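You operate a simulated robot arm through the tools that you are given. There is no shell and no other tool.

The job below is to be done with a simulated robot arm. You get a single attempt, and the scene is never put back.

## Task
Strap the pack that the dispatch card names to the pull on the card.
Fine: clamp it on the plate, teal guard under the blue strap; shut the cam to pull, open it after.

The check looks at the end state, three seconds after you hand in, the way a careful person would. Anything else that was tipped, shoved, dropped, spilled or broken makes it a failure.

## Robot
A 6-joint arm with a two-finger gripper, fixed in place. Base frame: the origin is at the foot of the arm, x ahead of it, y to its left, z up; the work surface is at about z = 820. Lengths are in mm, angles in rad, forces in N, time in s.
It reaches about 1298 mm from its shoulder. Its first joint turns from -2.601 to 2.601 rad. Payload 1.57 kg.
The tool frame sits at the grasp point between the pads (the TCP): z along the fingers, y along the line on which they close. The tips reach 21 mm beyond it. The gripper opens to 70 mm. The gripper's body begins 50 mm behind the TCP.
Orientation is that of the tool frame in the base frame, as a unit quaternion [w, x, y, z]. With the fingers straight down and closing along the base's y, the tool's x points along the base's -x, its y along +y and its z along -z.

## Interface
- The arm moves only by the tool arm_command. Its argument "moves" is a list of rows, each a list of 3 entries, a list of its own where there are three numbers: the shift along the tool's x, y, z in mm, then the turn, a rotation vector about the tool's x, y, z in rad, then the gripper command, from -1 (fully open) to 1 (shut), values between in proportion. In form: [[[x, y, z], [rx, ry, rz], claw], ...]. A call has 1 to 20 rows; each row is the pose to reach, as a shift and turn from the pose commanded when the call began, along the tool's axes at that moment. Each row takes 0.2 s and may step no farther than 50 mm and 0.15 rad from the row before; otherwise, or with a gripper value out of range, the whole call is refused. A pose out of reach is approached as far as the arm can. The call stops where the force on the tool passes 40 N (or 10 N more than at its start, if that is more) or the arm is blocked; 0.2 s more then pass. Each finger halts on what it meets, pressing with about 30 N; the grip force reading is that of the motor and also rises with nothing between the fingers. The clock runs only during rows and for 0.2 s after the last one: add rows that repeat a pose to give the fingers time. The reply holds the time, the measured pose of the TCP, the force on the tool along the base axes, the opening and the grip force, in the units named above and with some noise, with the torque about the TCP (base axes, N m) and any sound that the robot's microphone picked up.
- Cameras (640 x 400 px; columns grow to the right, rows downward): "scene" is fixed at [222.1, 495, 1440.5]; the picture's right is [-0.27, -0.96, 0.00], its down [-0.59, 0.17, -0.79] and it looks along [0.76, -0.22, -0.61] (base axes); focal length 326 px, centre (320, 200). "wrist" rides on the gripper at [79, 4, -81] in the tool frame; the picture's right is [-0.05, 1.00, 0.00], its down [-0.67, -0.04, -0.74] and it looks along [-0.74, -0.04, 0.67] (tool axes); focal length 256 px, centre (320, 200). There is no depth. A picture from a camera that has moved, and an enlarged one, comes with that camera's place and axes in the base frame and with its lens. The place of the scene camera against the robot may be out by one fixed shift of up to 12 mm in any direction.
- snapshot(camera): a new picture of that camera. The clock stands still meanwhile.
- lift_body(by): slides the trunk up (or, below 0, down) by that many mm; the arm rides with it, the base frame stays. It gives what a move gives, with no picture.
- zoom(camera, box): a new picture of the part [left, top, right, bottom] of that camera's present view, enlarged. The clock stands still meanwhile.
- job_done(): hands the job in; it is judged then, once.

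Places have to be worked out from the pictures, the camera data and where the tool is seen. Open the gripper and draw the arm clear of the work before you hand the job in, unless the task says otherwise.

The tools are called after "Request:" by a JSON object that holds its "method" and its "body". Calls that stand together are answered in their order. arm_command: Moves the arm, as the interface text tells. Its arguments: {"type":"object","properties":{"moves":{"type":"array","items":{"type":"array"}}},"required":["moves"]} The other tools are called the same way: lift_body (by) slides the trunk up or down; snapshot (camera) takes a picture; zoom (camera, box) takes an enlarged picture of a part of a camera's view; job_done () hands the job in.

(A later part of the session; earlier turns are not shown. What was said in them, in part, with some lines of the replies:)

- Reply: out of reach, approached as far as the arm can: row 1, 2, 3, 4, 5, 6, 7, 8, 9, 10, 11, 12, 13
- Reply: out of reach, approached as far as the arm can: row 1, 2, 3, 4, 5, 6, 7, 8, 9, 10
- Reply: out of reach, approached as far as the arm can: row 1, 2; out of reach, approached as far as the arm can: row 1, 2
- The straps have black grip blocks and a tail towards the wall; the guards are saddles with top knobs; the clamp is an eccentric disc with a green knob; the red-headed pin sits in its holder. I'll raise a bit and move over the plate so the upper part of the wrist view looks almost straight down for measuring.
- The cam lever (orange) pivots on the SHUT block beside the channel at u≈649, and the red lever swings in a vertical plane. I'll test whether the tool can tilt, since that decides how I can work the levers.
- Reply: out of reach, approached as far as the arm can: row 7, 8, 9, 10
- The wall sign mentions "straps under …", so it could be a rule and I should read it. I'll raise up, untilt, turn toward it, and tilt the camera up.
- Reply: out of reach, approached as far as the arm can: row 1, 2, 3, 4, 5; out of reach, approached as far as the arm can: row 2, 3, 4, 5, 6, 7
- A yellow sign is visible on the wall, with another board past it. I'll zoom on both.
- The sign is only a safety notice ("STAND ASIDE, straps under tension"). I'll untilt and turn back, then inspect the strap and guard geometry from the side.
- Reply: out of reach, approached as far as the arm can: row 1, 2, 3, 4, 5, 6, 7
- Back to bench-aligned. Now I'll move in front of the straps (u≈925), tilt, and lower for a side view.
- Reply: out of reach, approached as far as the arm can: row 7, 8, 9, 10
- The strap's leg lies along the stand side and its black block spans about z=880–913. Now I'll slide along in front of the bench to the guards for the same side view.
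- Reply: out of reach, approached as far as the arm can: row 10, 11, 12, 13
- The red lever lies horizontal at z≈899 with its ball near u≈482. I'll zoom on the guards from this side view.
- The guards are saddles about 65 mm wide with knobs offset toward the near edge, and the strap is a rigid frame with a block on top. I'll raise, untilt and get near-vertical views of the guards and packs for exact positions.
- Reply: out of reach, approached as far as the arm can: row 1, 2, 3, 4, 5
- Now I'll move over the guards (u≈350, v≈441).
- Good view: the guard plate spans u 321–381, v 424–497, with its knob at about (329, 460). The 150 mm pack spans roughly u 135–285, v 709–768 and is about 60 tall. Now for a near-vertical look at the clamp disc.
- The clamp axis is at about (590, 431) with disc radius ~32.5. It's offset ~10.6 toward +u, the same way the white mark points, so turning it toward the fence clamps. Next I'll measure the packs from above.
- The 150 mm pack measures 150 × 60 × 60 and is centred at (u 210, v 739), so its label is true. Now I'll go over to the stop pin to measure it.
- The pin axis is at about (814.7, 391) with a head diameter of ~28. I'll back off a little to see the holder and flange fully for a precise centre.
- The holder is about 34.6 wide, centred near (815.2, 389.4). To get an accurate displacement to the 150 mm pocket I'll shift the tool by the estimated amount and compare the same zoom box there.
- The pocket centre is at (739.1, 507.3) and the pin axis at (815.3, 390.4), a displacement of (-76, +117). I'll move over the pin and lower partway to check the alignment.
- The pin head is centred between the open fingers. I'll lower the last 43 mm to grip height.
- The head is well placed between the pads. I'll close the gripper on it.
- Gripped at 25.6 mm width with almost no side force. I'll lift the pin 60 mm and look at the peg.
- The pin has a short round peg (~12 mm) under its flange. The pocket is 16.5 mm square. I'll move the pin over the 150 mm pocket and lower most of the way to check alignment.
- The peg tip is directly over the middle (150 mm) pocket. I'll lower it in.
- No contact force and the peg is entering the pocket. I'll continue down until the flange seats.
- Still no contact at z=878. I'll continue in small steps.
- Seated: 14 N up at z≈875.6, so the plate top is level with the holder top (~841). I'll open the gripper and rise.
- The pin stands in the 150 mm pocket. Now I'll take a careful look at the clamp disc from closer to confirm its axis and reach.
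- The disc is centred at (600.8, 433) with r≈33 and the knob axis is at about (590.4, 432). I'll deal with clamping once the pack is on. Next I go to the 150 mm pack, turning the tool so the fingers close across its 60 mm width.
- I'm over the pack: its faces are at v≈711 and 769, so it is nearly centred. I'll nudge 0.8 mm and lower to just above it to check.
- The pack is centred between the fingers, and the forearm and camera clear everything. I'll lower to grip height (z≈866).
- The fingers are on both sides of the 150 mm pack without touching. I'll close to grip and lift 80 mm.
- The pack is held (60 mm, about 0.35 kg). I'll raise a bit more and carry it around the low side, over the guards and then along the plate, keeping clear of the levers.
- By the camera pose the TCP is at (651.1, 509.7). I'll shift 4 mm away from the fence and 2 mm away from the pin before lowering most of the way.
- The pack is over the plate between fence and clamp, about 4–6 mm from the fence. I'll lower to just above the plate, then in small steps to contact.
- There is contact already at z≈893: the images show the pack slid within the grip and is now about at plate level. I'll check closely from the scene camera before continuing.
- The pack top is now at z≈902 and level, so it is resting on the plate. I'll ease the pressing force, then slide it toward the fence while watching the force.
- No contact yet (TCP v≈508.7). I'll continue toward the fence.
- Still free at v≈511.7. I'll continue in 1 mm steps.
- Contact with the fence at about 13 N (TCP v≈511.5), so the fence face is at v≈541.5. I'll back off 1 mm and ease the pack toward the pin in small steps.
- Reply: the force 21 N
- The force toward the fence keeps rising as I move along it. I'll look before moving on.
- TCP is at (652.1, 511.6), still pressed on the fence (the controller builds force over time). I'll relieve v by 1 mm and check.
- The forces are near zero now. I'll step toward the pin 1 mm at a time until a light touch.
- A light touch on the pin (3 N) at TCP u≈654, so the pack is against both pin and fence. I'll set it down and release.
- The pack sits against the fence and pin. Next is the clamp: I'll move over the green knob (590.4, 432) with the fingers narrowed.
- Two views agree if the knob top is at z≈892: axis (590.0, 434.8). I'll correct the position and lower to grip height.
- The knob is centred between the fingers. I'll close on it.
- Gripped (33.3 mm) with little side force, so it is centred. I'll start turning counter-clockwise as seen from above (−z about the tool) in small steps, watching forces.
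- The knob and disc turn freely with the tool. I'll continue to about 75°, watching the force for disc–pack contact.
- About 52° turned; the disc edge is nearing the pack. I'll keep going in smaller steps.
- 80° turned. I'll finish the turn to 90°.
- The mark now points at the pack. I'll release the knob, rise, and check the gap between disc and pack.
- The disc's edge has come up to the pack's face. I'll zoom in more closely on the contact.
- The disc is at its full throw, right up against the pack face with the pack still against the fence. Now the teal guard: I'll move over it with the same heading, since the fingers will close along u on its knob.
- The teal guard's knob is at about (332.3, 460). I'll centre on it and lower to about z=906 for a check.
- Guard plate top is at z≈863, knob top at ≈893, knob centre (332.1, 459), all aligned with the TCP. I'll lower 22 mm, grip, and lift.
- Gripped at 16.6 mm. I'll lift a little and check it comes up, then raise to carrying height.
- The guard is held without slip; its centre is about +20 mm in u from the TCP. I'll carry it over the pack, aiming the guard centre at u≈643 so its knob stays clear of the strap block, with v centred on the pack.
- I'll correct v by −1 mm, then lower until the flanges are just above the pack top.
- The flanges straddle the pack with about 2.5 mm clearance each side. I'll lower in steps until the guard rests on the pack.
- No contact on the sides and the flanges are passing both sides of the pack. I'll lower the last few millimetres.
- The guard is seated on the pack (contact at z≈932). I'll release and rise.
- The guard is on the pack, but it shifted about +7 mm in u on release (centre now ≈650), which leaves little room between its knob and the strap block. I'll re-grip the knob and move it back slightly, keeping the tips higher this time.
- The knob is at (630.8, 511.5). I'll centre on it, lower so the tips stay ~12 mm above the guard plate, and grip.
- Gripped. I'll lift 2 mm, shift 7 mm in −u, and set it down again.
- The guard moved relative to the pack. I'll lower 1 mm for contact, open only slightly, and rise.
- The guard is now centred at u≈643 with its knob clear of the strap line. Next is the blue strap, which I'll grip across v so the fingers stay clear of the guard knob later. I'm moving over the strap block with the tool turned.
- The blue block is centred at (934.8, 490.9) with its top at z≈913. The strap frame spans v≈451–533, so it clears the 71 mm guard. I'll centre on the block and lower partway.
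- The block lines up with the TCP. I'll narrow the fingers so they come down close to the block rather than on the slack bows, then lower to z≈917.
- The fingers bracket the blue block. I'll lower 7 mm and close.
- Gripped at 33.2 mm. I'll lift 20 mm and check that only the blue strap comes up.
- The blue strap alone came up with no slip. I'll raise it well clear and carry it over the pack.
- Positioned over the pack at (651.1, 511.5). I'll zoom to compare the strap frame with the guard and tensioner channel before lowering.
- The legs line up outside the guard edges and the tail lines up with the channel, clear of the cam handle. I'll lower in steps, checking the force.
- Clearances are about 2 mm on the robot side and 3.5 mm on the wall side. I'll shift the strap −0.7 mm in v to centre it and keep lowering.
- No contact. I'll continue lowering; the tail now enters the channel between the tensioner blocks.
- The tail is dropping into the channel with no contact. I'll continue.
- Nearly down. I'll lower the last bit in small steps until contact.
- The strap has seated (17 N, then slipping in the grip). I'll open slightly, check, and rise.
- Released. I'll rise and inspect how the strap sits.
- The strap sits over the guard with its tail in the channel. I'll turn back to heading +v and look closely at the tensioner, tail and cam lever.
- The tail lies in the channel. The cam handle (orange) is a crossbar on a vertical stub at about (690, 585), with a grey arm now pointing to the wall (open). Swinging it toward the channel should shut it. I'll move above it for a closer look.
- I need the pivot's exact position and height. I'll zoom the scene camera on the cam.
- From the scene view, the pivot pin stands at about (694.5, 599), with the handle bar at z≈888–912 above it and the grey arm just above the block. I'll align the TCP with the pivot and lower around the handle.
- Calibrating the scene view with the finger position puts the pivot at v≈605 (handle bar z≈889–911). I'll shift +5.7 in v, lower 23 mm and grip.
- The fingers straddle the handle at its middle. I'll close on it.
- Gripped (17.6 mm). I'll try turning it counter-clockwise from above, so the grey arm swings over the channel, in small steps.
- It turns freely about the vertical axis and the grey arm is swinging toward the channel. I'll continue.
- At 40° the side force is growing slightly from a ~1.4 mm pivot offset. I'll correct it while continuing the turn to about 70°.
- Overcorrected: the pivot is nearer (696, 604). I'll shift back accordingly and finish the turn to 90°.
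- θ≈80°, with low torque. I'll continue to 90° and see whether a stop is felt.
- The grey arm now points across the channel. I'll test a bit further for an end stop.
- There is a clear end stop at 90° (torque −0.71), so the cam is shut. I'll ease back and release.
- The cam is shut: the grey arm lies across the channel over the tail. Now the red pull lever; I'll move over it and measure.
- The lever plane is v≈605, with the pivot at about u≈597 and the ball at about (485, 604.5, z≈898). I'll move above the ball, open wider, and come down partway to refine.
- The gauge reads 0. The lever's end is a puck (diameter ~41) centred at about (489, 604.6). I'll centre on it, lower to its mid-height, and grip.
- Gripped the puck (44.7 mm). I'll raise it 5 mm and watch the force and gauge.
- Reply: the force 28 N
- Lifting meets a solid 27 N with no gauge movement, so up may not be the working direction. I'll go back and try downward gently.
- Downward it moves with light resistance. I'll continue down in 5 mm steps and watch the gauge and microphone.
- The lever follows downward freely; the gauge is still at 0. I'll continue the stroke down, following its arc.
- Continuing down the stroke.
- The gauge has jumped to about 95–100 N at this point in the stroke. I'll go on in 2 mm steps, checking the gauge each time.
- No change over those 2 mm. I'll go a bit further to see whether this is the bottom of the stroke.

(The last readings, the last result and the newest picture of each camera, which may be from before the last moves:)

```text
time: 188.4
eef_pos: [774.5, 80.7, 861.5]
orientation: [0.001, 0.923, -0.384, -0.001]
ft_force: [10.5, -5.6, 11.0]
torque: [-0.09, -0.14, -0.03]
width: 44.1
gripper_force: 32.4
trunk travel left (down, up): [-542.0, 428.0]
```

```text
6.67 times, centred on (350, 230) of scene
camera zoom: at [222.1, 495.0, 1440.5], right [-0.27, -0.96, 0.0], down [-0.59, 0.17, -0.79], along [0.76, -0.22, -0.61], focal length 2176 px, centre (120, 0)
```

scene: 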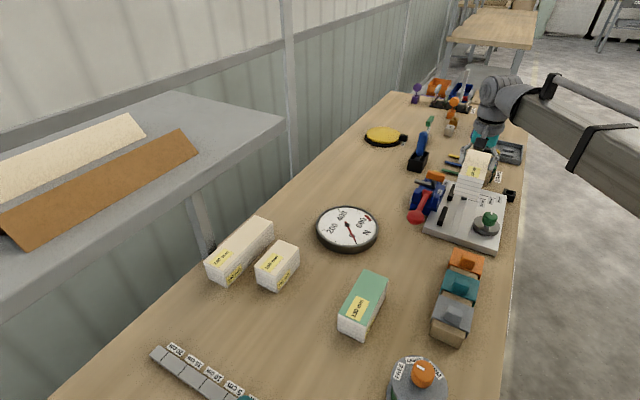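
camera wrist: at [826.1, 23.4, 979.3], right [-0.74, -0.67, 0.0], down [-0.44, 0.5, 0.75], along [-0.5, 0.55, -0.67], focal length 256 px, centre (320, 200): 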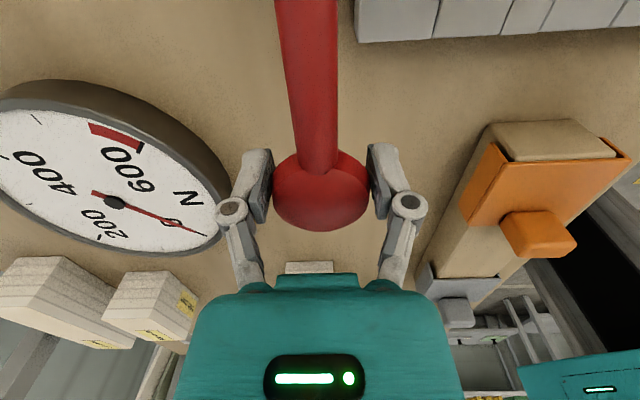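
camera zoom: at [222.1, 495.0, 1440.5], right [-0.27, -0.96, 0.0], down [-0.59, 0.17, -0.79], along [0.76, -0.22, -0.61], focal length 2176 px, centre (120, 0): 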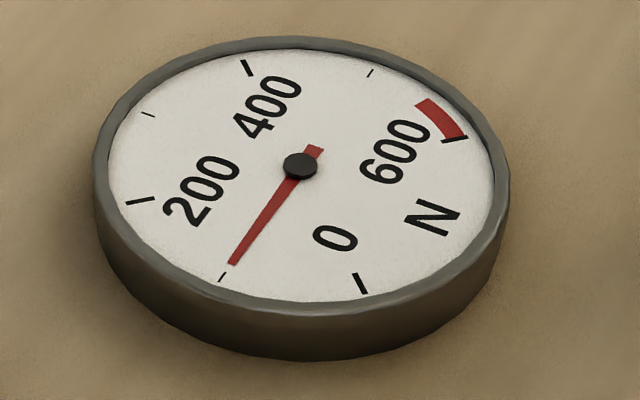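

The gauge holds at about 97 N, so the pull is made per stroke. I'll bring the lever back up to the top and check that the reading holds.

Request:
{"method": "lift_body", "body": {"by": 16}}

Request:
{"method": "arm_command", "body": {"moves": [[[-1.5, 0, 0], [0, 0, 0], 1], [[-1.5, 0, 0], [0, 0, 0], 1]]}}

Request:
{"method": "lift_body", "body": {"by": 10}}

Request:
{"method": "arm_command", "body": {"moves": [[[-1.2, 0, 0], [0, 0, 0], 1], [[-1.2, 0, 0], [0, 0, 0], 1]]}}

Request:
{"method": "lift_body", "body": {"by": 10}}

Request:
{"method": "zoom", "body": {"camera": "scene", "box": [310, 200, 390, 260]}}

Request:
{"method": "zoom", "body": {"camera": "scene", "box": [390, 160, 480, 240]}}

```text
time: 189.0
eef_pos: [773.3, 81.9, 877.7]
orientation: [0.0, 0.924, -0.383, -0.003]
ft_force: [-10.1, 10.4, -1.1]
torque: [0.0, 0.14, 0.06]
width: 44.4
gripper_force: 32.2
trunk travel left (down, up): [-558.0, 412.0]
```

```text
time: 189.6
eef_pos: [772.4, 82.4, 877.0]
orientation: [0.001, 0.924, -0.383, -0.001]
ft_force: [-12.0, 8.5, -3.2]
torque: [0.28, 0.27, 0.13]
width: 44.2
gripper_force: 32.3
trunk travel left (down, up): [-558.0, 412.0]
```

```text
time: 190.2
eef_pos: [775.4, 81.7, 888.2]
orientation: [0.002, 0.923, -0.384, 0.001]
ft_force: [-9.4, 3.9, 1.8]
torque: [-0.21, 0.11, -0.07]
width: 44.4
gripper_force: 32.1
trunk travel left (down, up): [-568.0, 402.0]
```

```text
time: 190.8
eef_pos: [772.9, 81.3, 886.4]
orientation: [0.001, 0.924, -0.383, 0.0]
ft_force: [2.4, -6.1, 8.3]
torque: [-0.47, -0.47, 0.04]
width: 44.6
gripper_force: 32.2
trunk travel left (down, up): [-568.0, 402.0]
```

```text
time: 191.4
eef_pos: [772.8, 82.7, 896.3]
orientation: [0.001, 0.924, -0.384, -0.001]
ft_force: [-7.5, -6.6, -23.8]
torque: [-0.15, -0.19, 0.03]
width: 44.3
gripper_force: 32.0
trunk travel left (down, up): [-578.0, 392.0]
```

```text
6.67 times, centred on (350, 230) of scene
camera zoom: at [222.1, 495.0, 1440.5], right [-0.27, -0.96, 0.0], down [-0.59, 0.17, -0.79], along [0.76, -0.22, -0.61], focal length 2176 px, centre (120, 0)
```

zoom: 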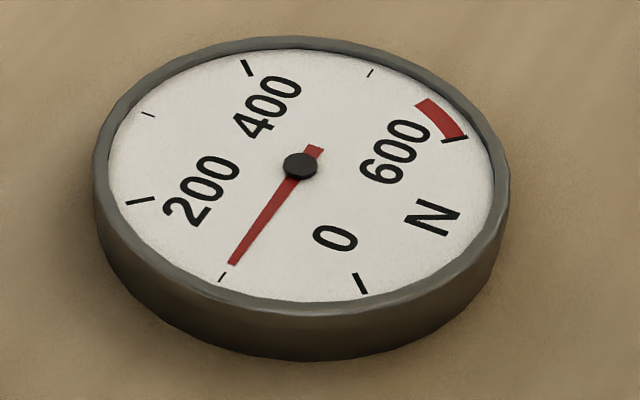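

```text
5.00 times, centred on (435, 200) of scene
camera zoom: at [222.1, 495.0, 1440.5], right [-0.27, -0.96, 0.0], down [-0.59, 0.17, -0.79], along [0.76, -0.22, -0.61], focal length 1632 px, centre (-255, 200)
```

zoom: 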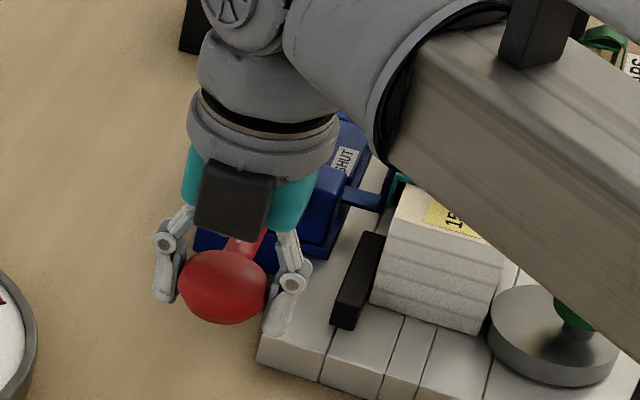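

The reading holds at about 100 N with the lever back up, so one stroke gives ~100 N. I'll make a second stroke the same way.

Request:
{"method": "lift_body", "body": {"by": -10}}

Request:
{"method": "arm_command", "body": {"moves": [[[1.2, 0, 0], [0, 0, 0], 1], [[1.2, 0, 0], [0, 0, 0], 1]]}}

Request:
{"method": "lift_body", "body": {"by": -10}}

Request:
{"method": "arm_command", "body": {"moves": [[[1.5, 0, 0], [0, 0, 0], 1], [[1.5, 0, 0], [0, 0, 0], 1]]}}

Request:
{"method": "zoom", "body": {"camera": "scene", "box": [310, 200, 390, 260]}}

```text
time: 192.0
eef_pos: [773.8, 82.3, 888.0]
orientation: [0.001, 0.923, -0.384, -0.001]
ft_force: [0.0, -4.5, 6.0]
torque: [-0.13, -0.24, 0.04]
width: 44.6
gripper_force: 31.5
trunk travel left (down, up): [-568.0, 402.0]
```

```text
time: 192.6
eef_pos: [773.9, 82.1, 887.6]
orientation: [-0.001, 0.924, -0.383, -0.001]
ft_force: [-4.5, 2.8, 2.3]
torque: [-0.05, -0.18, -0.11]
width: 44.4
gripper_force: 32.0
trunk travel left (down, up): [-568.0, 402.0]
```

```text
time: 193.2
eef_pos: [774.4, 81.1, 876.3]
orientation: [0.001, 0.923, -0.384, -0.001]
ft_force: [0.2, 0.1, 3.5]
torque: [0.02, -0.17, 0.03]
width: 44.3
gripper_force: 32.0
trunk travel left (down, up): [-558.0, 412.0]
```

```text
time: 193.8
eef_pos: [774.1, 82.2, 877.3]
orientation: [0.0, 0.924, -0.383, -0.001]
ft_force: [-3.7, 4.9, 0.7]
torque: [0.09, 0.04, -0.07]
width: 44.3
gripper_force: 32.0
trunk travel left (down, up): [-558.0, 412.0]
```

```text
6.67 times, centred on (350, 230) of scene
camera zoom: at [222.1, 495.0, 1440.5], right [-0.27, -0.96, 0.0], down [-0.59, 0.17, -0.79], along [0.76, -0.22, -0.61], focal length 2176 px, centre (120, 0)
```

zoom: 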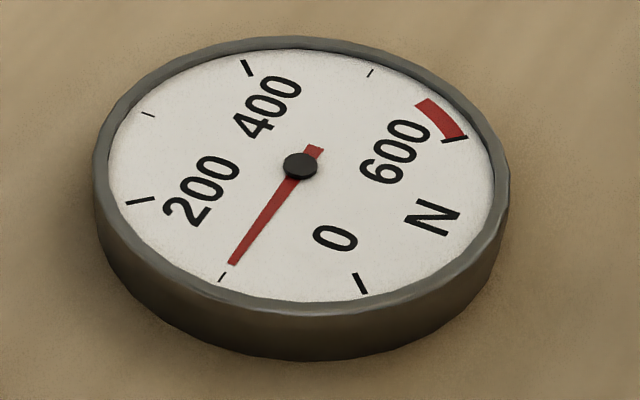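

Still at ~100 N just before the engagement point. I'll continue down in small steps and check the gauge.

Request:
{"method": "lift_body", "body": {"by": -5}}

Request:
{"method": "zoom", "body": {"camera": "scene", "box": [310, 200, 390, 260]}}

Request:
{"method": "lift_body", "body": {"by": -4}}

Request:
{"method": "zoom", "body": {"camera": "scene", "box": [310, 200, 390, 260]}}

```text
time: 194.3
eef_pos: [775.0, 80.6, 873.2]
orientation: [0.001, 0.924, -0.383, 0.0]
ft_force: [1.5, 2.6, 7.2]
torque: [-0.23, -0.33, 0.03]
width: 44.3
gripper_force: 32.3
trunk travel left (down, up): [-553.0, 417.0]
```

```text
6.67 times, centred on (350, 230) of scene
camera zoom: at [222.1, 495.0, 1440.5], right [-0.27, -0.96, 0.0], down [-0.59, 0.17, -0.79], along [0.76, -0.22, -0.61], focal length 2176 px, centre (120, 0)
```

zoom: 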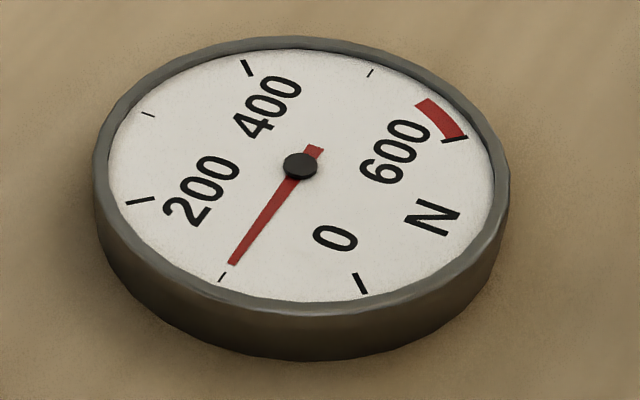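

```text
time: 194.8
eef_pos: [775.4, 80.0, 867.5]
orientation: [0.001, 0.923, -0.384, 0.0]
ft_force: [6.9, -1.2, 9.0]
torque: [-0.23, -0.27, 0.01]
width: 44.1
gripper_force: 32.2
trunk travel left (down, up): [-549.0, 421.0]
```

```text
6.67 times, centred on (350, 230) of scene
camera zoom: at [222.1, 495.0, 1440.5], right [-0.27, -0.96, 0.0], down [-0.59, 0.17, -0.79], along [0.76, -0.22, -0.61], focal length 2176 px, centre (120, 0)
```

zoom: 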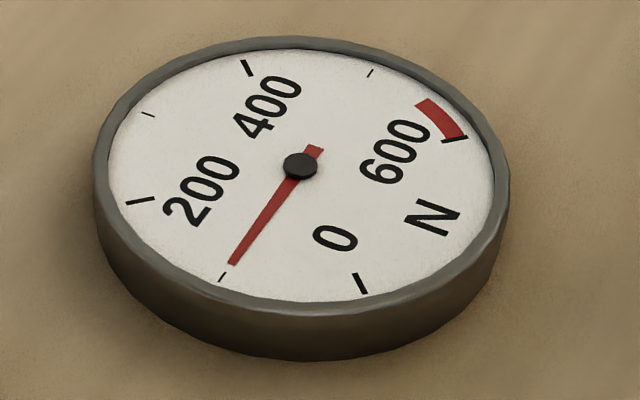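

Not engaged yet. Another 2 mm at a time.

Request:
{"method": "lift_body", "body": {"by": -2}}

Request:
{"method": "zoom", "body": {"camera": "scene", "box": [310, 200, 390, 260]}}

Request:
{"method": "lift_body", "body": {"by": -2}}

Request:
{"method": "zoom", "body": {"camera": "scene", "box": [310, 200, 390, 260]}}

```text
time: 195.3
eef_pos: [774.9, 80.7, 866.1]
orientation: [0.001, 0.924, -0.383, -0.001]
ft_force: [8.6, -2.4, 10.5]
torque: [-0.26, -0.24, -0.04]
width: 44.1
gripper_force: 31.9
trunk travel left (down, up): [-547.0, 423.0]
```

```text
6.67 times, centred on (350, 230) of scene
camera zoom: at [222.1, 495.0, 1440.5], right [-0.27, -0.96, 0.0], down [-0.59, 0.17, -0.79], along [0.76, -0.22, -0.61], focal length 2176 px, centre (120, 0)
```

zoom: 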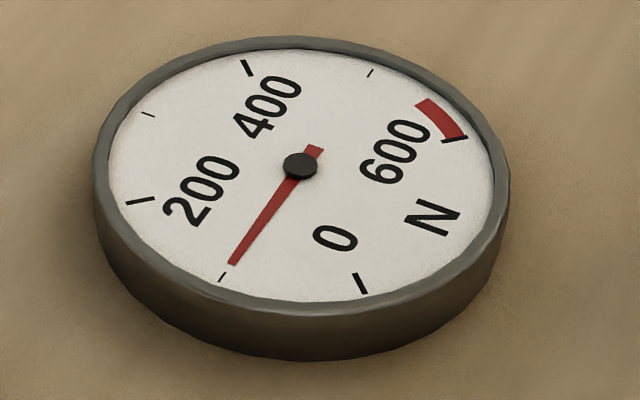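

```text
time: 195.9
eef_pos: [774.5, 80.5, 864.0]
orientation: [0.0, 0.924, -0.384, -0.001]
ft_force: [10.9, -3.8, 10.2]
torque: [-0.16, -0.19, -0.07]
width: 44.0
gripper_force: 32.1
trunk travel left (down, up): [-545.0, 425.0]
```

```text
6.67 times, centred on (350, 230) of scene
camera zoom: at [222.1, 495.0, 1440.5], right [-0.27, -0.96, 0.0], down [-0.59, 0.17, -0.79], along [0.76, -0.22, -0.61], focal length 2176 px, centre (120, 0)
```

zoom: 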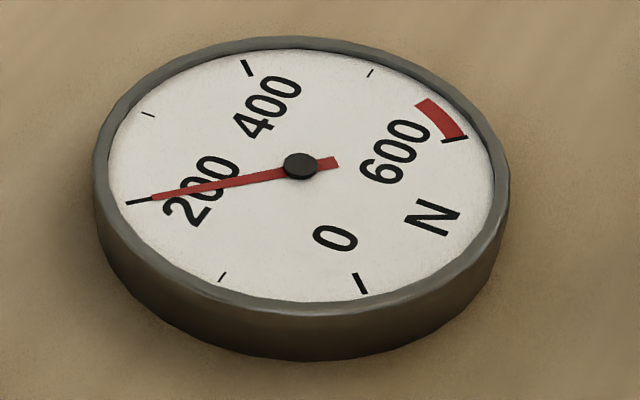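

The gauge now reads 200 N. I'll return the lever to the top of its travel along the arc and make sure the reading holds.

Request:
{"method": "lift_body", "body": {"by": 14}}

Request:
{"method": "arm_command", "body": {"moves": [[[-1.5, 0, 0], [0, 0, 0], 1], [[-1.5, 0, 0], [0, 0, 0], 1]]}}

Request:
{"method": "lift_body", "body": {"by": 10}}

Request:
{"method": "arm_command", "body": {"moves": [[[-1.2, 0, 0], [0, 0, 0], 1], [[-1.2, 0, 0], [0, 0, 0], 1]]}}

Request:
{"method": "lift_body", "body": {"by": 8}}

Request:
{"method": "zoom", "body": {"camera": "scene", "box": [310, 200, 390, 260]}}

```text
time: 196.5
eef_pos: [774.5, 81.8, 879.1]
orientation: [-0.001, 0.924, -0.382, -0.002]
ft_force: [-6.1, 9.4, -1.8]
torque: [0.05, 0.26, 0.04]
width: 44.0
gripper_force: 32.3
trunk travel left (down, up): [-559.0, 411.0]
```

```text
time: 197.1
eef_pos: [774.1, 82.4, 878.7]
orientation: [0.001, 0.924, -0.383, 0.0]
ft_force: [-1.7, 8.9, -0.8]
torque: [0.12, 0.16, 0.1]
width: 44.2
gripper_force: 31.9
trunk travel left (down, up): [-559.0, 411.0]
```

```text
time: 197.7
eef_pos: [773.3, 81.7, 889.6]
orientation: [0.001, 0.924, -0.383, 0.0]
ft_force: [-0.9, 6.8, 0.0]
torque: [-0.15, 0.18, -0.11]
width: 44.3
gripper_force: 32.1
trunk travel left (down, up): [-569.0, 401.0]
```

```text
time: 198.3
eef_pos: [773.6, 81.7, 888.3]
orientation: [0.0, 0.924, -0.383, 0.001]
ft_force: [9.3, -0.5, 7.8]
torque: [-0.5, -0.37, -0.01]
width: 44.3
gripper_force: 32.6
trunk travel left (down, up): [-569.0, 401.0]
```

```text
time: 198.8
eef_pos: [773.8, 82.3, 893.1]
orientation: [0.001, 0.924, -0.383, -0.002]
ft_force: [-1.2, -2.8, -27.3]
torque: [-0.06, -0.1, 0.01]
width: 44.7
gripper_force: 31.9
trunk travel left (down, up): [-577.0, 393.0]
```

```text
6.67 times, centred on (350, 230) of scene
camera zoom: at [222.1, 495.0, 1440.5], right [-0.27, -0.96, 0.0], down [-0.59, 0.17, -0.79], along [0.76, -0.22, -0.61], focal length 2176 px, centre (120, 0)
```

zoom: 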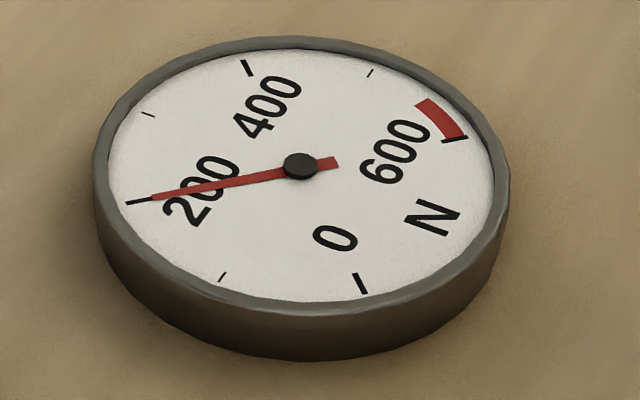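

The reading holds at 200 N with the lever up at its stop. I'll relieve the upward force, release the puck and rise straight up.

Request:
{"method": "lift_body", "body": {"by": -1.5}}

Request:
{"method": "arm_command", "body": {"moves": [[[0, 0, 0], [0, 0, 0], -0.4], [[0, 0, 0], [0, 0, 0], -0.6], [[0, 0, 0], [0, 0, 0], -0.75], [[0, 0, 0], [0, 0, 0], -0.75], [[0, 0, 0], [0, 0, 0], -0.75]]}}

Request:
{"method": "lift_body", "body": {"by": 125}}

Request:
{"method": "snapshot", "body": {"camera": "scene"}}

Request:
{"method": "zoom", "body": {"camera": "scene", "box": [395, 155, 495, 235]}}

Request:
{"method": "zoom", "body": {"camera": "scene", "box": [310, 200, 390, 260]}}

```text
time: 199.3
eef_pos: [773.4, 82.4, 895.2]
orientation: [0.001, 0.923, -0.384, 0.0]
ft_force: [2.2, -2.5, -10.6]
torque: [-0.52, -0.27, 0.02]
width: 44.2
gripper_force: 32.1
trunk travel left (down, up): [-576.0, 394.0]
```

```text
time: 200.6
eef_pos: [771.5, 83.0, 894.9]
orientation: [0.001, 0.923, -0.384, -0.001]
ft_force: [0.0, -0.5, 0.1]
torque: [-0.01, 0.0, -0.01]
width: 61.2
gripper_force: 0.1
trunk travel left (down, up): [-576.0, 394.0]
```

```text
time: 202.1
eef_pos: [771.9, 82.3, 1019.3]
orientation: [0.0, 0.924, -0.383, -0.001]
ft_force: [0.2, 0.8, 0.9]
torque: [0.0, 0.0, 0.01]
width: 61.0
gripper_force: 0.1
trunk travel left (down, up): [-701.0, 269.0]
```

```text
taken
```

scene: 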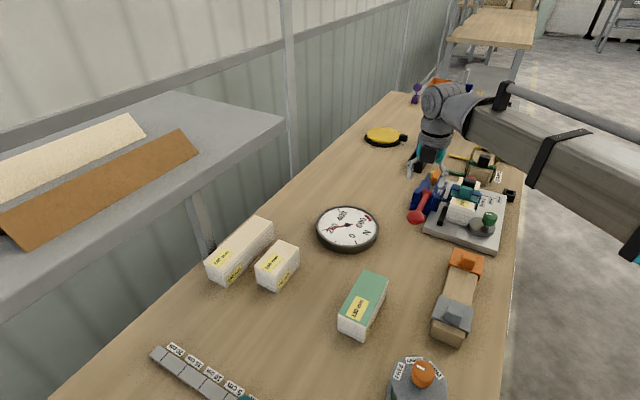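

```text
5.00 times, centred on (445, 195) of scene
camera zoom: at [222.1, 495.0, 1440.5], right [-0.27, -0.96, 0.0], down [-0.59, 0.17, -0.79], along [0.76, -0.22, -0.61], focal length 1632 px, centre (-305, 225)
```

zoom: 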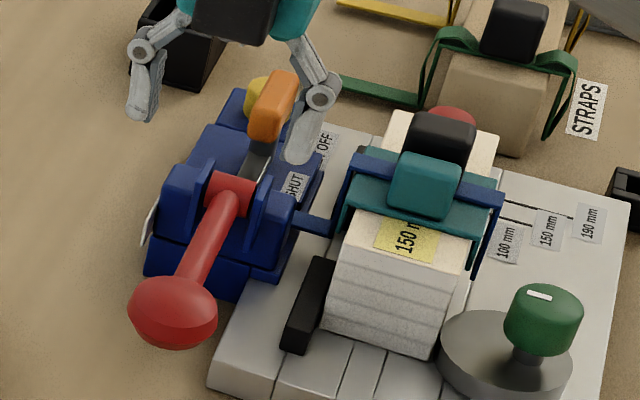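

```text
6.67 times, centred on (350, 230) of scene
camera zoom: at [222.1, 495.0, 1440.5], right [-0.27, -0.96, 0.0], down [-0.59, 0.17, -0.79], along [0.76, -0.22, -0.61], focal length 2176 px, centre (120, 0)
```

zoom: 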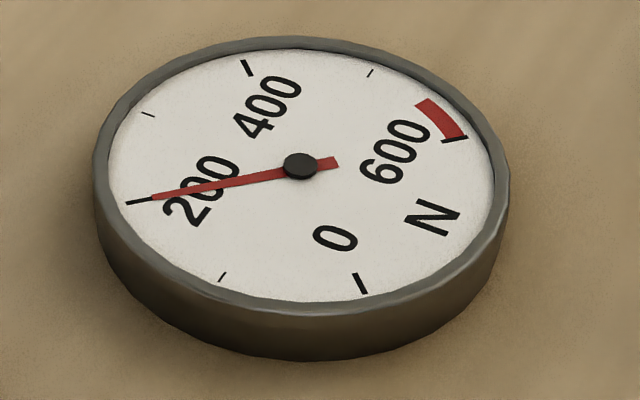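

The strap has pulled taut, the gauge reads 200 N and the lever stays at rest. Now I'll open the cam: back over the handle with the same heading.

Request:
{"method": "arm_command", "body": {"moves": [[[41.5, 0.1, 0], [0, 0, 0], 0.0], [[83, 0.2, 0], [0, 0, 0], 0.0], [[124.5, 0.3, 0], [0, 0, 0], 0.0], [[166, 0.4, 0], [0, 0, 0], 0.0], [[207.4, 0.5, 0], [0, 0, 0], 0.0], [[207.4, 0.5, 0], [0, 0, 0], 0.0], [[207.4, 0.5, 0], [0, 0, 0], 0.0]]}}

Request:
{"method": "lift_body", "body": {"by": -75}}

Request:
{"method": "zoom", "body": {"camera": "wrist", "box": [200, 60, 440, 240]}}

Request:
{"method": "zoom", "body": {"camera": "scene", "box": [405, 150, 485, 210]}}

```text
time: 203.7
eef_pos: [918.8, -63.7, 1019.3]
orientation: [0.001, 0.924, -0.383, -0.001]
ft_force: [-0.1, 0.5, 0.9]
torque: [0.02, -0.01, 0.02]
width: 34.7
gripper_force: 0.0
trunk travel left (down, up): [-701.0, 269.0]
```

```text
time: 204.8
eef_pos: [920.5, -62.8, 944.9]
orientation: [0.0, 0.924, -0.384, -0.001]
ft_force: [-1.1, -0.2, -0.8]
torque: [-0.01, 0.01, -0.03]
width: 34.9
gripper_force: 0.1
trunk travel left (down, up): [-626.0, 344.0]
```

```text
2.22 times, centred on (320, 150) of wrist
camera zoom: at [972.4, -122.9, 1025.7], right [-0.74, -0.67, 0.0], down [-0.44, 0.5, 0.75], along [-0.5, 0.55, -0.67], focal length 569 px, centre (320, 311)
```

zoom: 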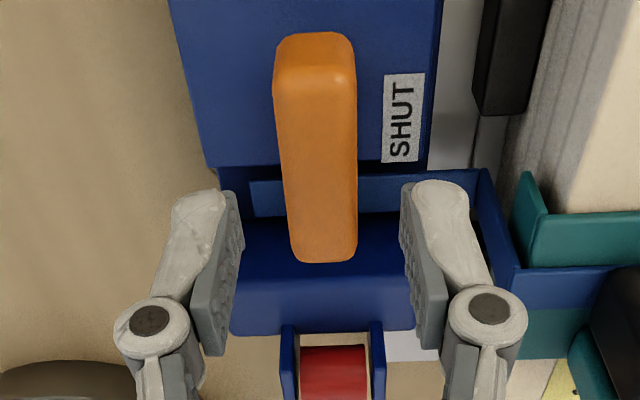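

```text
6.67 times, centred on (445, 180) of scene
camera zoom: at [222.1, 495.0, 1440.5], right [-0.27, -0.96, 0.0], down [-0.59, 0.17, -0.79], along [0.76, -0.22, -0.61], focal length 2176 px, centre (-513, 333)
```

zoom: 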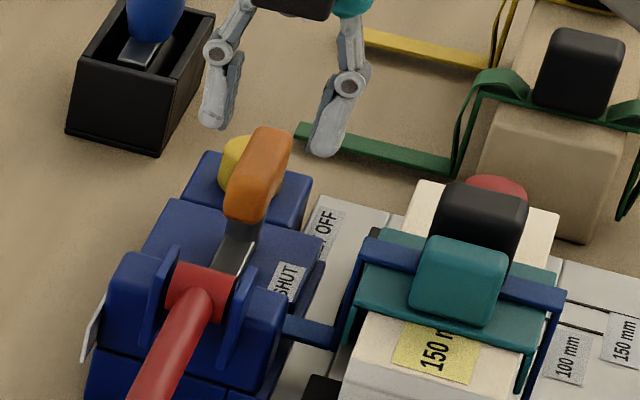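

Aligned over the handle. I'll lower and grip it.

Request:
{"method": "lift_body", "body": {"by": -37}}

Request:
{"method": "arm_command", "body": {"moves": [[[0, 0, 0], [0, 0, 0], 0.4], [[0, 0, 0], [0, 0, 0], 1], [[0, 0, 0], [0, 0, 0], 1], [[0, 0, 0], [0, 0, 0], 1], [[0, 0, 0], [0, 0, 0], 1]]}}

Request:
{"method": "zoom", "body": {"camera": "wrist", "box": [200, 80, 440, 280]}}

```text
time: 205.6
eef_pos: [919.0, -64.3, 907.8]
orientation: [0.001, 0.924, -0.383, -0.001]
ft_force: [0.5, 0.2, 0.1]
torque: [0.01, -0.01, 0.0]
width: 34.9
gripper_force: 0.0
trunk travel left (down, up): [-589.0, 381.0]
```

```text
time: 206.8
eef_pos: [919.5, -64.0, 907.1]
orientation: [-0.001, 0.923, -0.384, -0.002]
ft_force: [-0.3, -0.1, 1.8]
torque: [0.07, 0.05, 0.0]
width: 17.7
gripper_force: 31.6
trunk travel left (down, up): [-589.0, 381.0]
```

```text
2.00 times, centred on (320, 180) of wrist
camera zoom: at [972.5, -122.9, 988.7], right [-0.74, -0.67, 0.0], down [-0.44, 0.5, 0.75], along [-0.5, 0.55, -0.67], focal length 512 px, centre (320, 240)
```

zoom: 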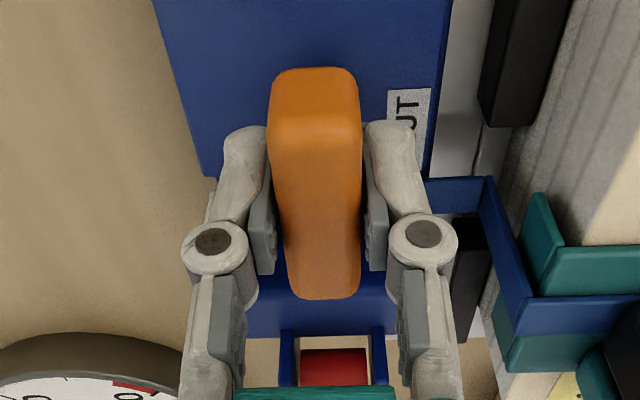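

Gripped with no side force. I'll turn it clockwise back toward open, watching forces and the gauge.

Request:
{"method": "arm_command", "body": {"moves": [[[0, 0, 0], [0, 0, 0.1], 1], [[0, 0, 0], [0, 0, 0.2], 1], [[0, 0, 0], [0, 0, 0.3], 1], [[0, 0, 0], [0, 0, 0.4], 1], [[0, 0, 0], [0, 0, 0.5], 1], [[0, 0, 0], [0, 0, 0.6], 1], [[0, 0, 0], [0, 0, 0.6], 1]]}}

Request:
{"method": "zoom", "body": {"camera": "scene", "box": [405, 150, 485, 210]}}

Request:
{"method": "zoom", "body": {"camera": "scene", "box": [310, 200, 390, 260]}}

```text
time: 208.4
eef_pos: [918.8, -63.2, 906.7]
orientation: [0.001, 0.769, -0.639, 0.0]
ft_force: [-5.0, 0.6, -2.4]
torque: [0.05, 0.08, -0.01]
width: 17.3
gripper_force: 32.0
trunk travel left (down, up): [-589.0, 381.0]
```

```text
6.67 times, centred on (445, 180) of scene
camera zoom: at [222.1, 495.0, 1440.5], right [-0.27, -0.96, 0.0], down [-0.59, 0.17, -0.79], along [0.76, -0.22, -0.61], focal length 2176 px, centre (-513, 333)
```

zoom: 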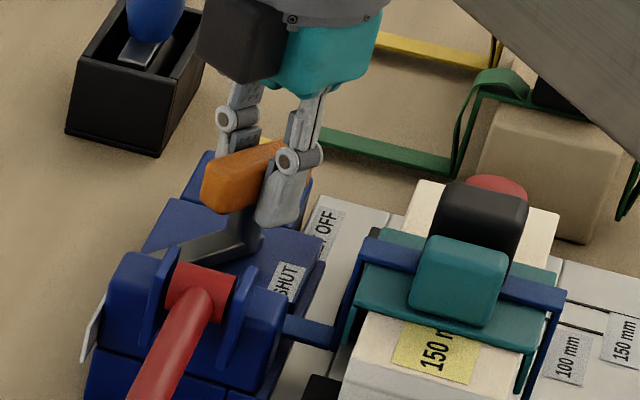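

```text
6.67 times, centred on (350, 230) of scene
camera zoom: at [222.1, 495.0, 1440.5], right [-0.27, -0.96, 0.0], down [-0.59, 0.17, -0.79], along [0.76, -0.22, -0.61], focal length 2176 px, centre (120, 0)
```

zoom: 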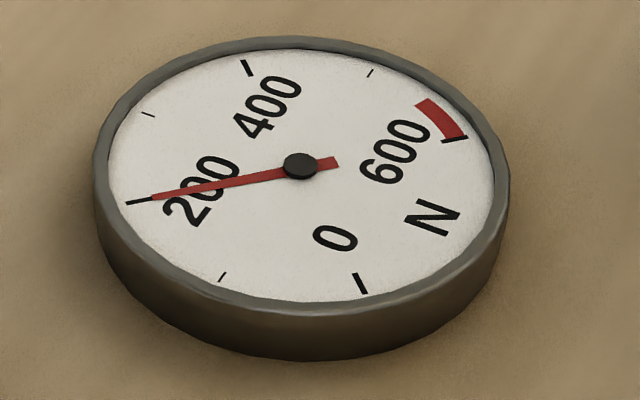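

The cam is opening smoothly and the reading holds at 200 N. I'll finish the turn to fully open.

Request:
{"method": "arm_command", "body": {"moves": [[[0, 0, 0], [0, 0, 0.1], 1], [[0, 0, 0], [0, 0, 0.2], 1], [[0, 0, 0], [0, 0, 0.3], 1], [[0, 0, 0], [0, 0, 0.4], 1], [[0, 0, 0], [0, 0, 0.5], 1], [[0, 0, 0], [0, 0, 0.5], 1]]}}

Request:
{"method": "arm_command", "body": {"moves": [[[0, 0, 0], [0, 0, 0.1], 1], [[0, 0, 0], [0, 0, 0.2], 1], [[0, 0, 0], [0, 0, 0.3], 1], [[0, 0, 0], [0, 0, 0.4], 1], [[0, 0, 0], [0, 0, 0.47], 1], [[0, 0, 0], [0, 0, 0.47], 1]]}}

Request:
{"method": "zoom", "body": {"camera": "scene", "box": [405, 150, 485, 210]}}

Request:
{"method": "zoom", "body": {"camera": "scene", "box": [310, 200, 390, 260]}}

```text
time: 209.8
eef_pos: [919.5, -64.2, 906.9]
orientation: [-0.001, -0.586, 0.81, 0.001]
ft_force: [-5.6, -2.3, -4.8]
torque: [0.45, -0.1, -0.01]
width: 17.9
gripper_force: 31.8
trunk travel left (down, up): [-589.0, 381.0]
```

```text
time: 211.2
eef_pos: [919.0, -63.7, 908.2]
orientation: [-0.001, -0.382, 0.924, 0.0]
ft_force: [-5.3, -2.4, -3.4]
torque: [0.31, -0.34, 0.03]
width: 17.8
gripper_force: 32.7
trunk travel left (down, up): [-589.0, 381.0]
```

```text
6.67 times, centred on (445, 180) of scene
camera zoom: at [222.1, 495.0, 1440.5], right [-0.27, -0.96, 0.0], down [-0.59, 0.17, -0.79], along [0.76, -0.22, -0.61], focal length 2176 px, centre (-513, 333)
```

zoom: 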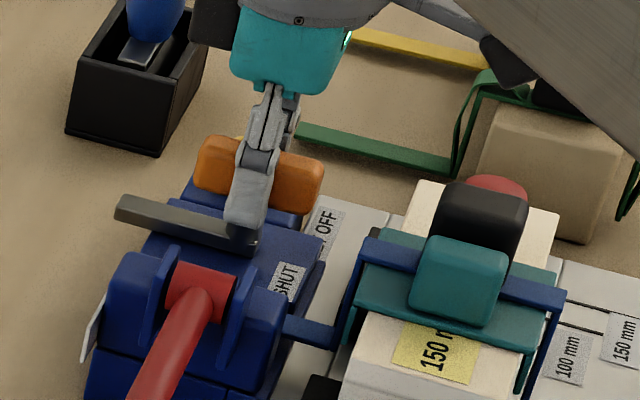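

```text
6.67 times, centred on (350, 230) of scene
camera zoom: at [222.1, 495.0, 1440.5], right [-0.27, -0.96, 0.0], down [-0.59, 0.17, -0.79], along [0.76, -0.22, -0.61], focal length 2176 px, centre (120, 0)
```

zoom: 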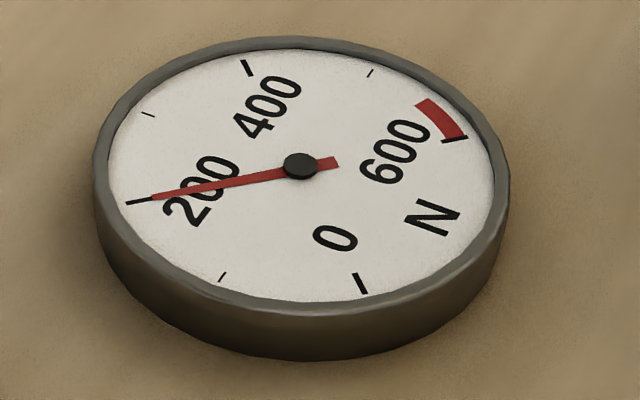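

The cam is back at its original open position and the gauge still reads 200 N. I'll release the handle and rise.

Request:
{"method": "arm_command", "body": {"moves": [[[0, 0, 0], [0, 0, 0], 0.5], [[0, 0, 0], [0, 0, 0], 0.3], [[0, 0, 0], [0, 0, 0], 0.2], [[0, 0, 0], [0, 0, 0], 0.2]]}}

Request:
{"method": "lift_body", "body": {"by": 150}}

Request:
{"method": "snapshot", "body": {"camera": "wrist"}}

Request:
{"method": "zoom", "body": {"camera": "scene", "box": [400, 150, 530, 250]}}

Request:
{"method": "zoom", "body": {"camera": "wrist", "box": [200, 0, 440, 150]}}

```text
time: 212.2
eef_pos: [919.3, -63.1, 908.2]
orientation: [-0.001, -0.383, 0.924, -0.001]
ft_force: [0.1, -0.2, -1.1]
torque: [-0.01, -0.01, -0.01]
width: 28.0
gripper_force: 0.1
trunk travel left (down, up): [-589.0, 381.0]
```

```text
time: 214.0
eef_pos: [919.3, -63.6, 1057.7]
orientation: [-0.001, -0.382, 0.924, 0.001]
ft_force: [0.1, -0.5, -0.3]
torque: [0.01, -0.03, -0.01]
width: 28.0
gripper_force: 0.0
trunk travel left (down, up): [-739.0, 231.0]
```

```text
taken
camera wrist: at [860.3, -116.6, 1138.7], right [-0.67, 0.74, 0.0], down [0.5, 0.45, 0.74], along [0.55, 0.5, -0.67], focal length 256 px, centre (320, 200)
```

wrist: 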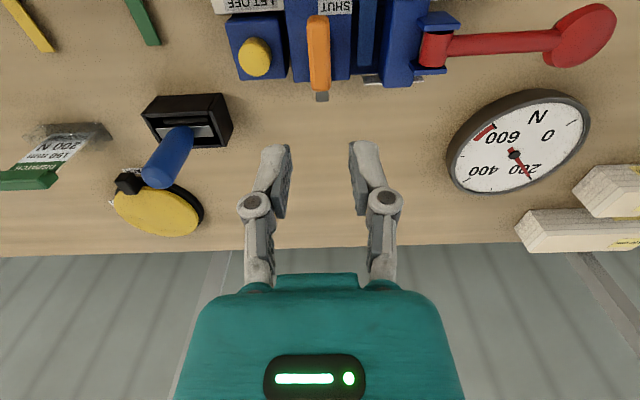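

```text
4.00 times, centred on (465, 200) of scene
camera zoom: at [222.1, 495.0, 1440.5], right [-0.27, -0.96, 0.0], down [-0.59, 0.17, -0.79], along [0.76, -0.22, -0.61], focal length 1306 px, centre (-260, 200)
```

zoom: 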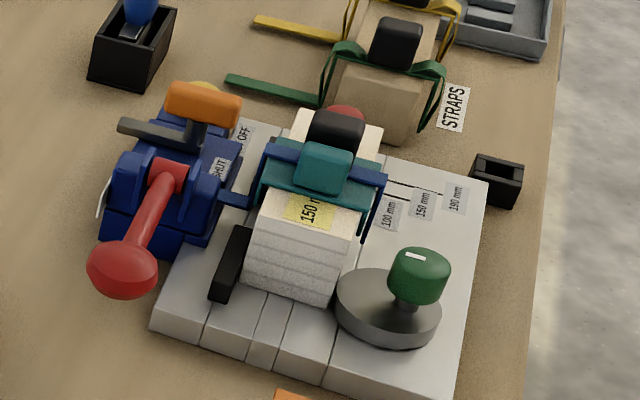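

```text
2.67 times, centred on (320, 75) of wrist
camera zoom: at [860.3, -116.6, 1138.7], right [-0.67, 0.74, 0.0], down [0.5, 0.45, 0.74], along [0.55, 0.5, -0.67], focal length 683 px, centre (320, 533)
```

zoom: 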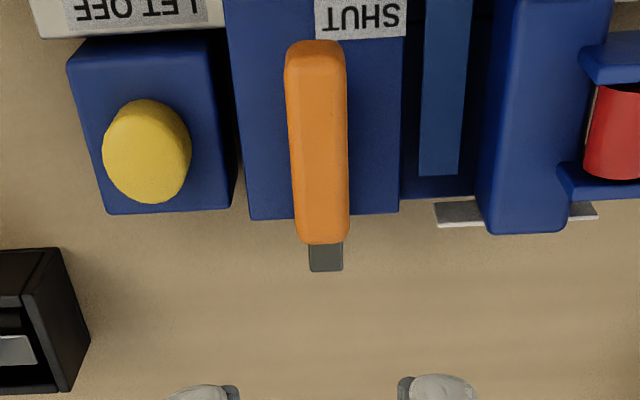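

Everything looks in place. I'll draw the arm back to the robot side, well above the bench, and take a final look at the strapped pack.

Request:
{"method": "lift_body", "body": {"by": 40}}

Request:
{"method": "arm_command", "body": {"moves": [[[40, 6, 0], [0, 0, 0], -1], [[80, 12, 0], [0, 0, 0], -1], [[120, 18, 0], [0, 0, 0], -1], [[160, 24, 0], [0, 0, 0], -1], [[200, 30, 0], [0, 0, 0], -1], [[240, 36, 0], [0, 0, 0], -1], [[280, 40, 0], [0, 0, 0], -1], [[310, 40, 0], [0, 0, 0], -1], [[310, 40, 0], [0, 0, 0], -1]]}}

Request:
{"method": "snapshot", "body": {"camera": "wrist"}}

Request:
{"method": "zoom", "body": {"camera": "wrist", "box": [200, 70, 440, 220]}}

Request:
{"method": "snapshot", "body": {"camera": "scene"}}

Request:
{"method": "zoom", "body": {"camera": "scene", "box": [420, 160, 500, 230]}}

```text
time: 214.8
eef_pos: [919.4, -63.2, 1096.9]
orientation: [-0.002, -0.382, 0.924, 0.001]
ft_force: [0.0, -0.1, 1.0]
torque: [-0.01, 0.02, 0.02]
width: 27.8
gripper_force: 0.1
trunk travel left (down, up): [-779.0, 191.0]
```

```text
time: 216.8
eef_pos: [671.7, -254.2, 1097.2]
orientation: [-0.002, -0.383, 0.924, 0.001]
ft_force: [0.1, -0.3, -0.5]
torque: [0.03, 0.0, -0.01]
width: 70.0
gripper_force: 0.1
trunk travel left (down, up): [-779.0, 191.0]
```

```text
taken
camera wrist: at [613.5, -307.4, 1178.9], right [-0.67, 0.74, 0.0], down [0.5, 0.45, 0.74], along [0.55, 0.5, -0.67], focal length 256 px, centre (320, 200)
```

wrist: 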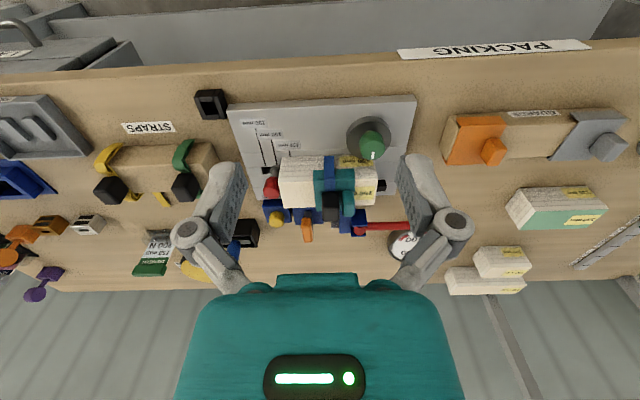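

```text
2.67 times, centred on (320, 145) of wrist
camera zoom: at [613.5, -307.4, 1178.9], right [-0.67, 0.74, 0.0], down [0.5, 0.45, 0.74], along [0.55, 0.5, -0.67], focal length 683 px, centre (320, 347)
```

zoom: 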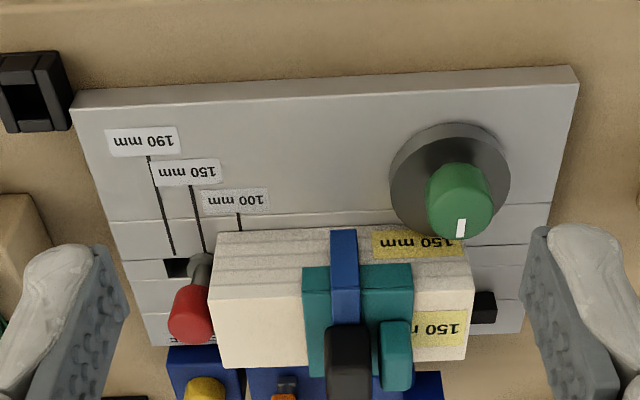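

```text
taken
```

scene: 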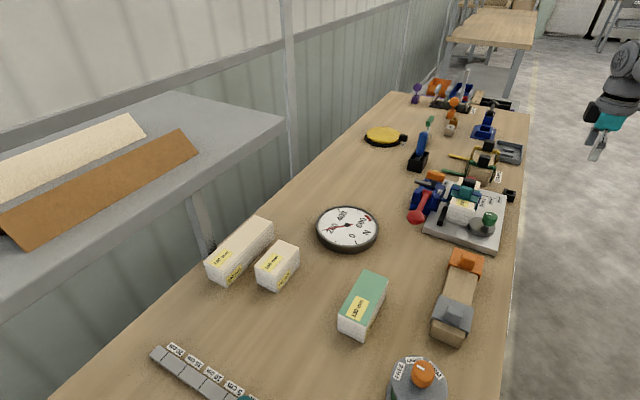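

```text
5.71 times, centred on (460, 195) of scene
camera zoom: at [222.1, 495.0, 1440.5], right [-0.27, -0.96, 0.0], down [-0.59, 0.17, -0.79], along [0.76, -0.22, -0.61], focal length 1865 px, centre (-480, 229)
```

zoom: 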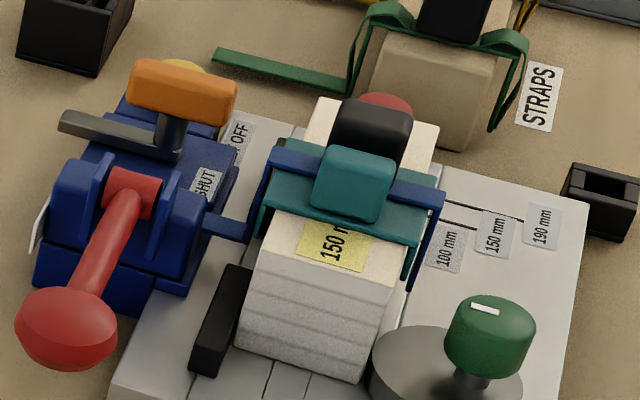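

One last check from the side: whether the strap band sits down on the guard. I'll tilt and lower in front of the bench, as I did before.

Request:
{"method": "arm_command", "body": {"moves": [[[10, 0, 0], [0, 0, 0], -1], [[10, 0, 0], [0, -0.15, 0], -1], [[10, 0, 0], [0, -0.3, 0], -1], [[10, 0, 0], [0, -0.45, 0], -1], [[10, 0, 0], [0, -0.6, 0], -1], [[10, 0, 0], [0, -0.6, 0], -1]]}}

Request:
{"method": "lift_body", "body": {"by": -200}}

Request:
{"method": "snapshot", "body": {"camera": "wrist"}}

Request:
{"method": "zoom", "body": {"camera": "wrist", "box": [230, 90, 410, 220]}}

```text
time: 218.2
eef_pos: [663.8, -261.2, 1129.9]
orientation: [0.273, -0.366, 0.883, 0.114]
ft_force: [0.4, 0.2, 0.2]
torque: [0.03, -0.01, 0.0]
width: 70.1
gripper_force: 0.0
out of reach, approached as far as the arm can: row 3, 4, 5, 6
trunk travel left (down, up): [-779.0, 191.0]
```

```text
time: 220.4
eef_pos: [664.5, -261.3, 929.5]
orientation: [0.272, -0.365, 0.883, 0.114]
ft_force: [0.7, -0.1, 0.2]
torque: [-0.03, 0.04, 0.01]
width: 70.0
gripper_force: 0.1
trunk travel left (down, up): [-579.0, 391.0]
```

```text
taken
camera wrist: at [582.5, -336.9, 952.4], right [-0.67, 0.74, 0.03], down [0.12, 0.07, 0.99], along [0.73, 0.67, -0.13], focal length 256 px, centre (320, 200)
```

wrist: 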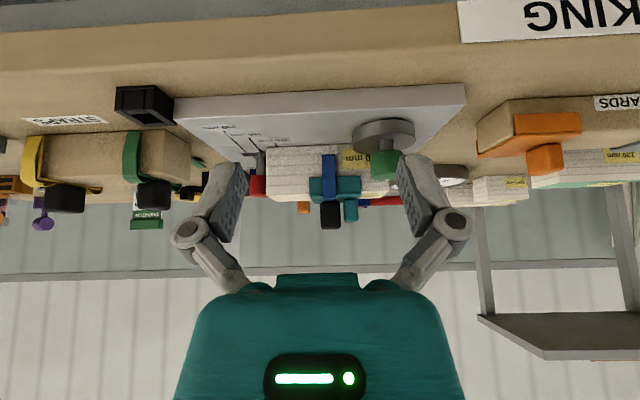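

```text
3.08 times, centred on (320, 155) of wrist
camera zoom: at [582.5, -336.9, 952.4], right [-0.67, 0.74, 0.03], down [0.12, 0.07, 0.99], along [0.73, 0.67, -0.13], focal length 788 px, centre (320, 338)
```

zoom: 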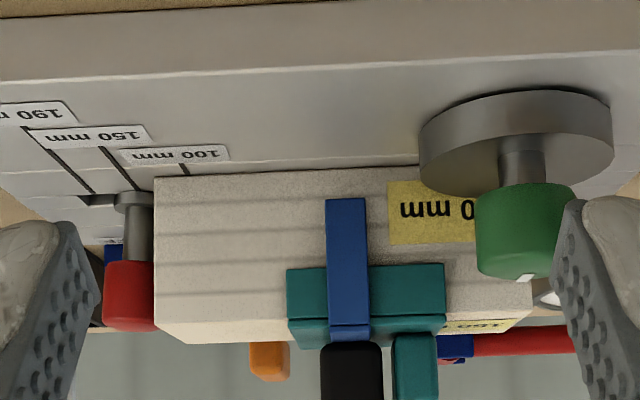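

The band lies directly on the teal guard, the pack is against the pin and clamped, and nothing else is disturbed. I'll raise and straighten the arm, clear of the work.

Request:
{"method": "lift_body", "body": {"by": 250}}

Request:
{"method": "arm_command", "body": {"moves": [[[0, 0, 0], [0, 0.15, 0], -1], [[0, 0, 0], [0, 0.3, 0], -1], [[0, 0, 0], [0, 0.45, 0], -1], [[0, 0, 0], [0, 0.6, 0], -1], [[0, 0, 0], [0, 0.6, 0], -1]]}}

Request:
{"method": "snapshot", "body": {"camera": "scene"}}

Request:
{"method": "zoom", "body": {"camera": "scene", "box": [310, 200, 390, 260]}}

Request:
{"method": "zoom", "body": {"camera": "scene", "box": [390, 70, 540, 180]}}

```text
time: 222.9
eef_pos: [664.6, -261.7, 1178.8]
orientation: [0.272, -0.365, 0.883, 0.113]
ft_force: [0.2, -0.3, 0.1]
torque: [0.02, -0.03, 0.01]
width: 70.3
gripper_force: 0.0
trunk travel left (down, up): [-829.0, 141.0]
```

```text
time: 224.2
eef_pos: [663.3, -260.8, 1147.3]
orientation: [-0.002, -0.382, 0.924, 0.0]
ft_force: [-0.5, 0.2, 0.8]
torque: [0.01, 0.03, -0.01]
width: 70.3
gripper_force: 0.0
out of reach, approached as far as the arm can: row 1, 2, 3, 4, 5
trunk travel left (down, up): [-829.0, 141.0]
```

```text
taken
```

scene: 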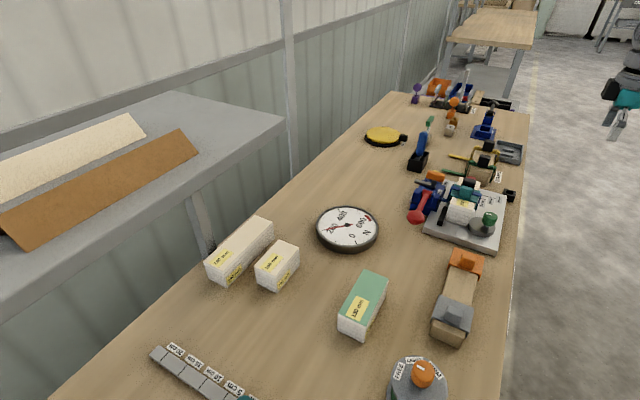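

```text
6.67 times, centred on (350, 230) of scene
camera zoom: at [222.1, 495.0, 1440.5], right [-0.27, -0.96, 0.0], down [-0.59, 0.17, -0.79], along [0.76, -0.22, -0.61], focal length 2176 px, centre (120, 0)
```

zoom: 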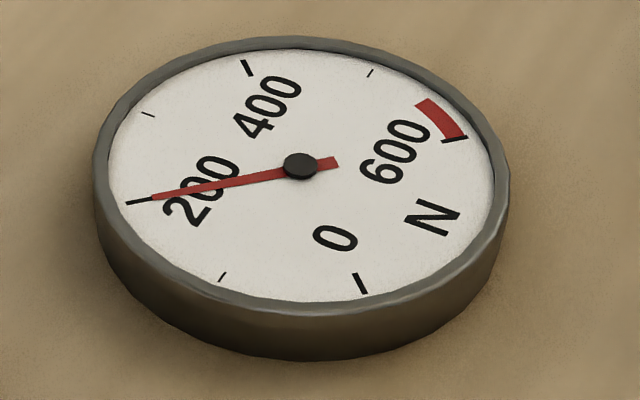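

```text
3.64 times, centred on (465, 125) of scene
camera zoom: at [222.1, 495.0, 1440.5], right [-0.27, -0.96, 0.0], down [-0.59, 0.17, -0.79], along [0.76, -0.22, -0.61], focal length 1187 px, centre (-207, 473)
```

zoom: 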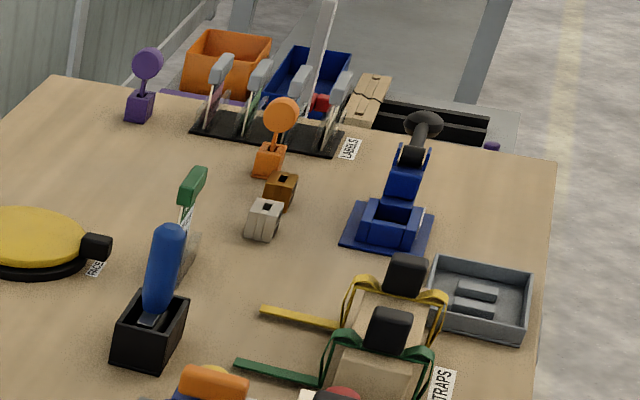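

The 150 mm pack is clamped on the plate with the teal guard under the blue strap, pulled to 200 N. The cam is open again, the gripper is open and the arm is clear, so I'm handing in the job.

Request:
{"method": "job_done", "body": {}}

```text
The job is handed in.
```

The 150 mm pack named on the dispatch card is strapped to 200 N, and the job is handed in. I don't have the result of the check.

- **Pack:** it sits on the plate against the fence and the red stop pin. I moved the pin from its holder into the 150 mm hole; the card didn't mention it, but the plate's marks call for it.
- **Clamp:** I turned the green knob a quarter turn so the disc comes up to the pack. The disc looked to be touching or within about 1 mm, and I felt no clear resistance when turning it.
- **Guard and strap:** the teal guard is under the blue strap, and the strap is pulled tight over it. The guard shifted about 7 mm when I first let go, so I re-gripped it and set it back.
- **Pull:** with the cam shut, two full strokes of the red lever brought the gauge to 200 N. The reading held after I returned the lever and opened the cam.
- **Rest of the bench:** nothing else looked moved or tipped in the last pictures. The gripper is open and the arm is clear of the work.
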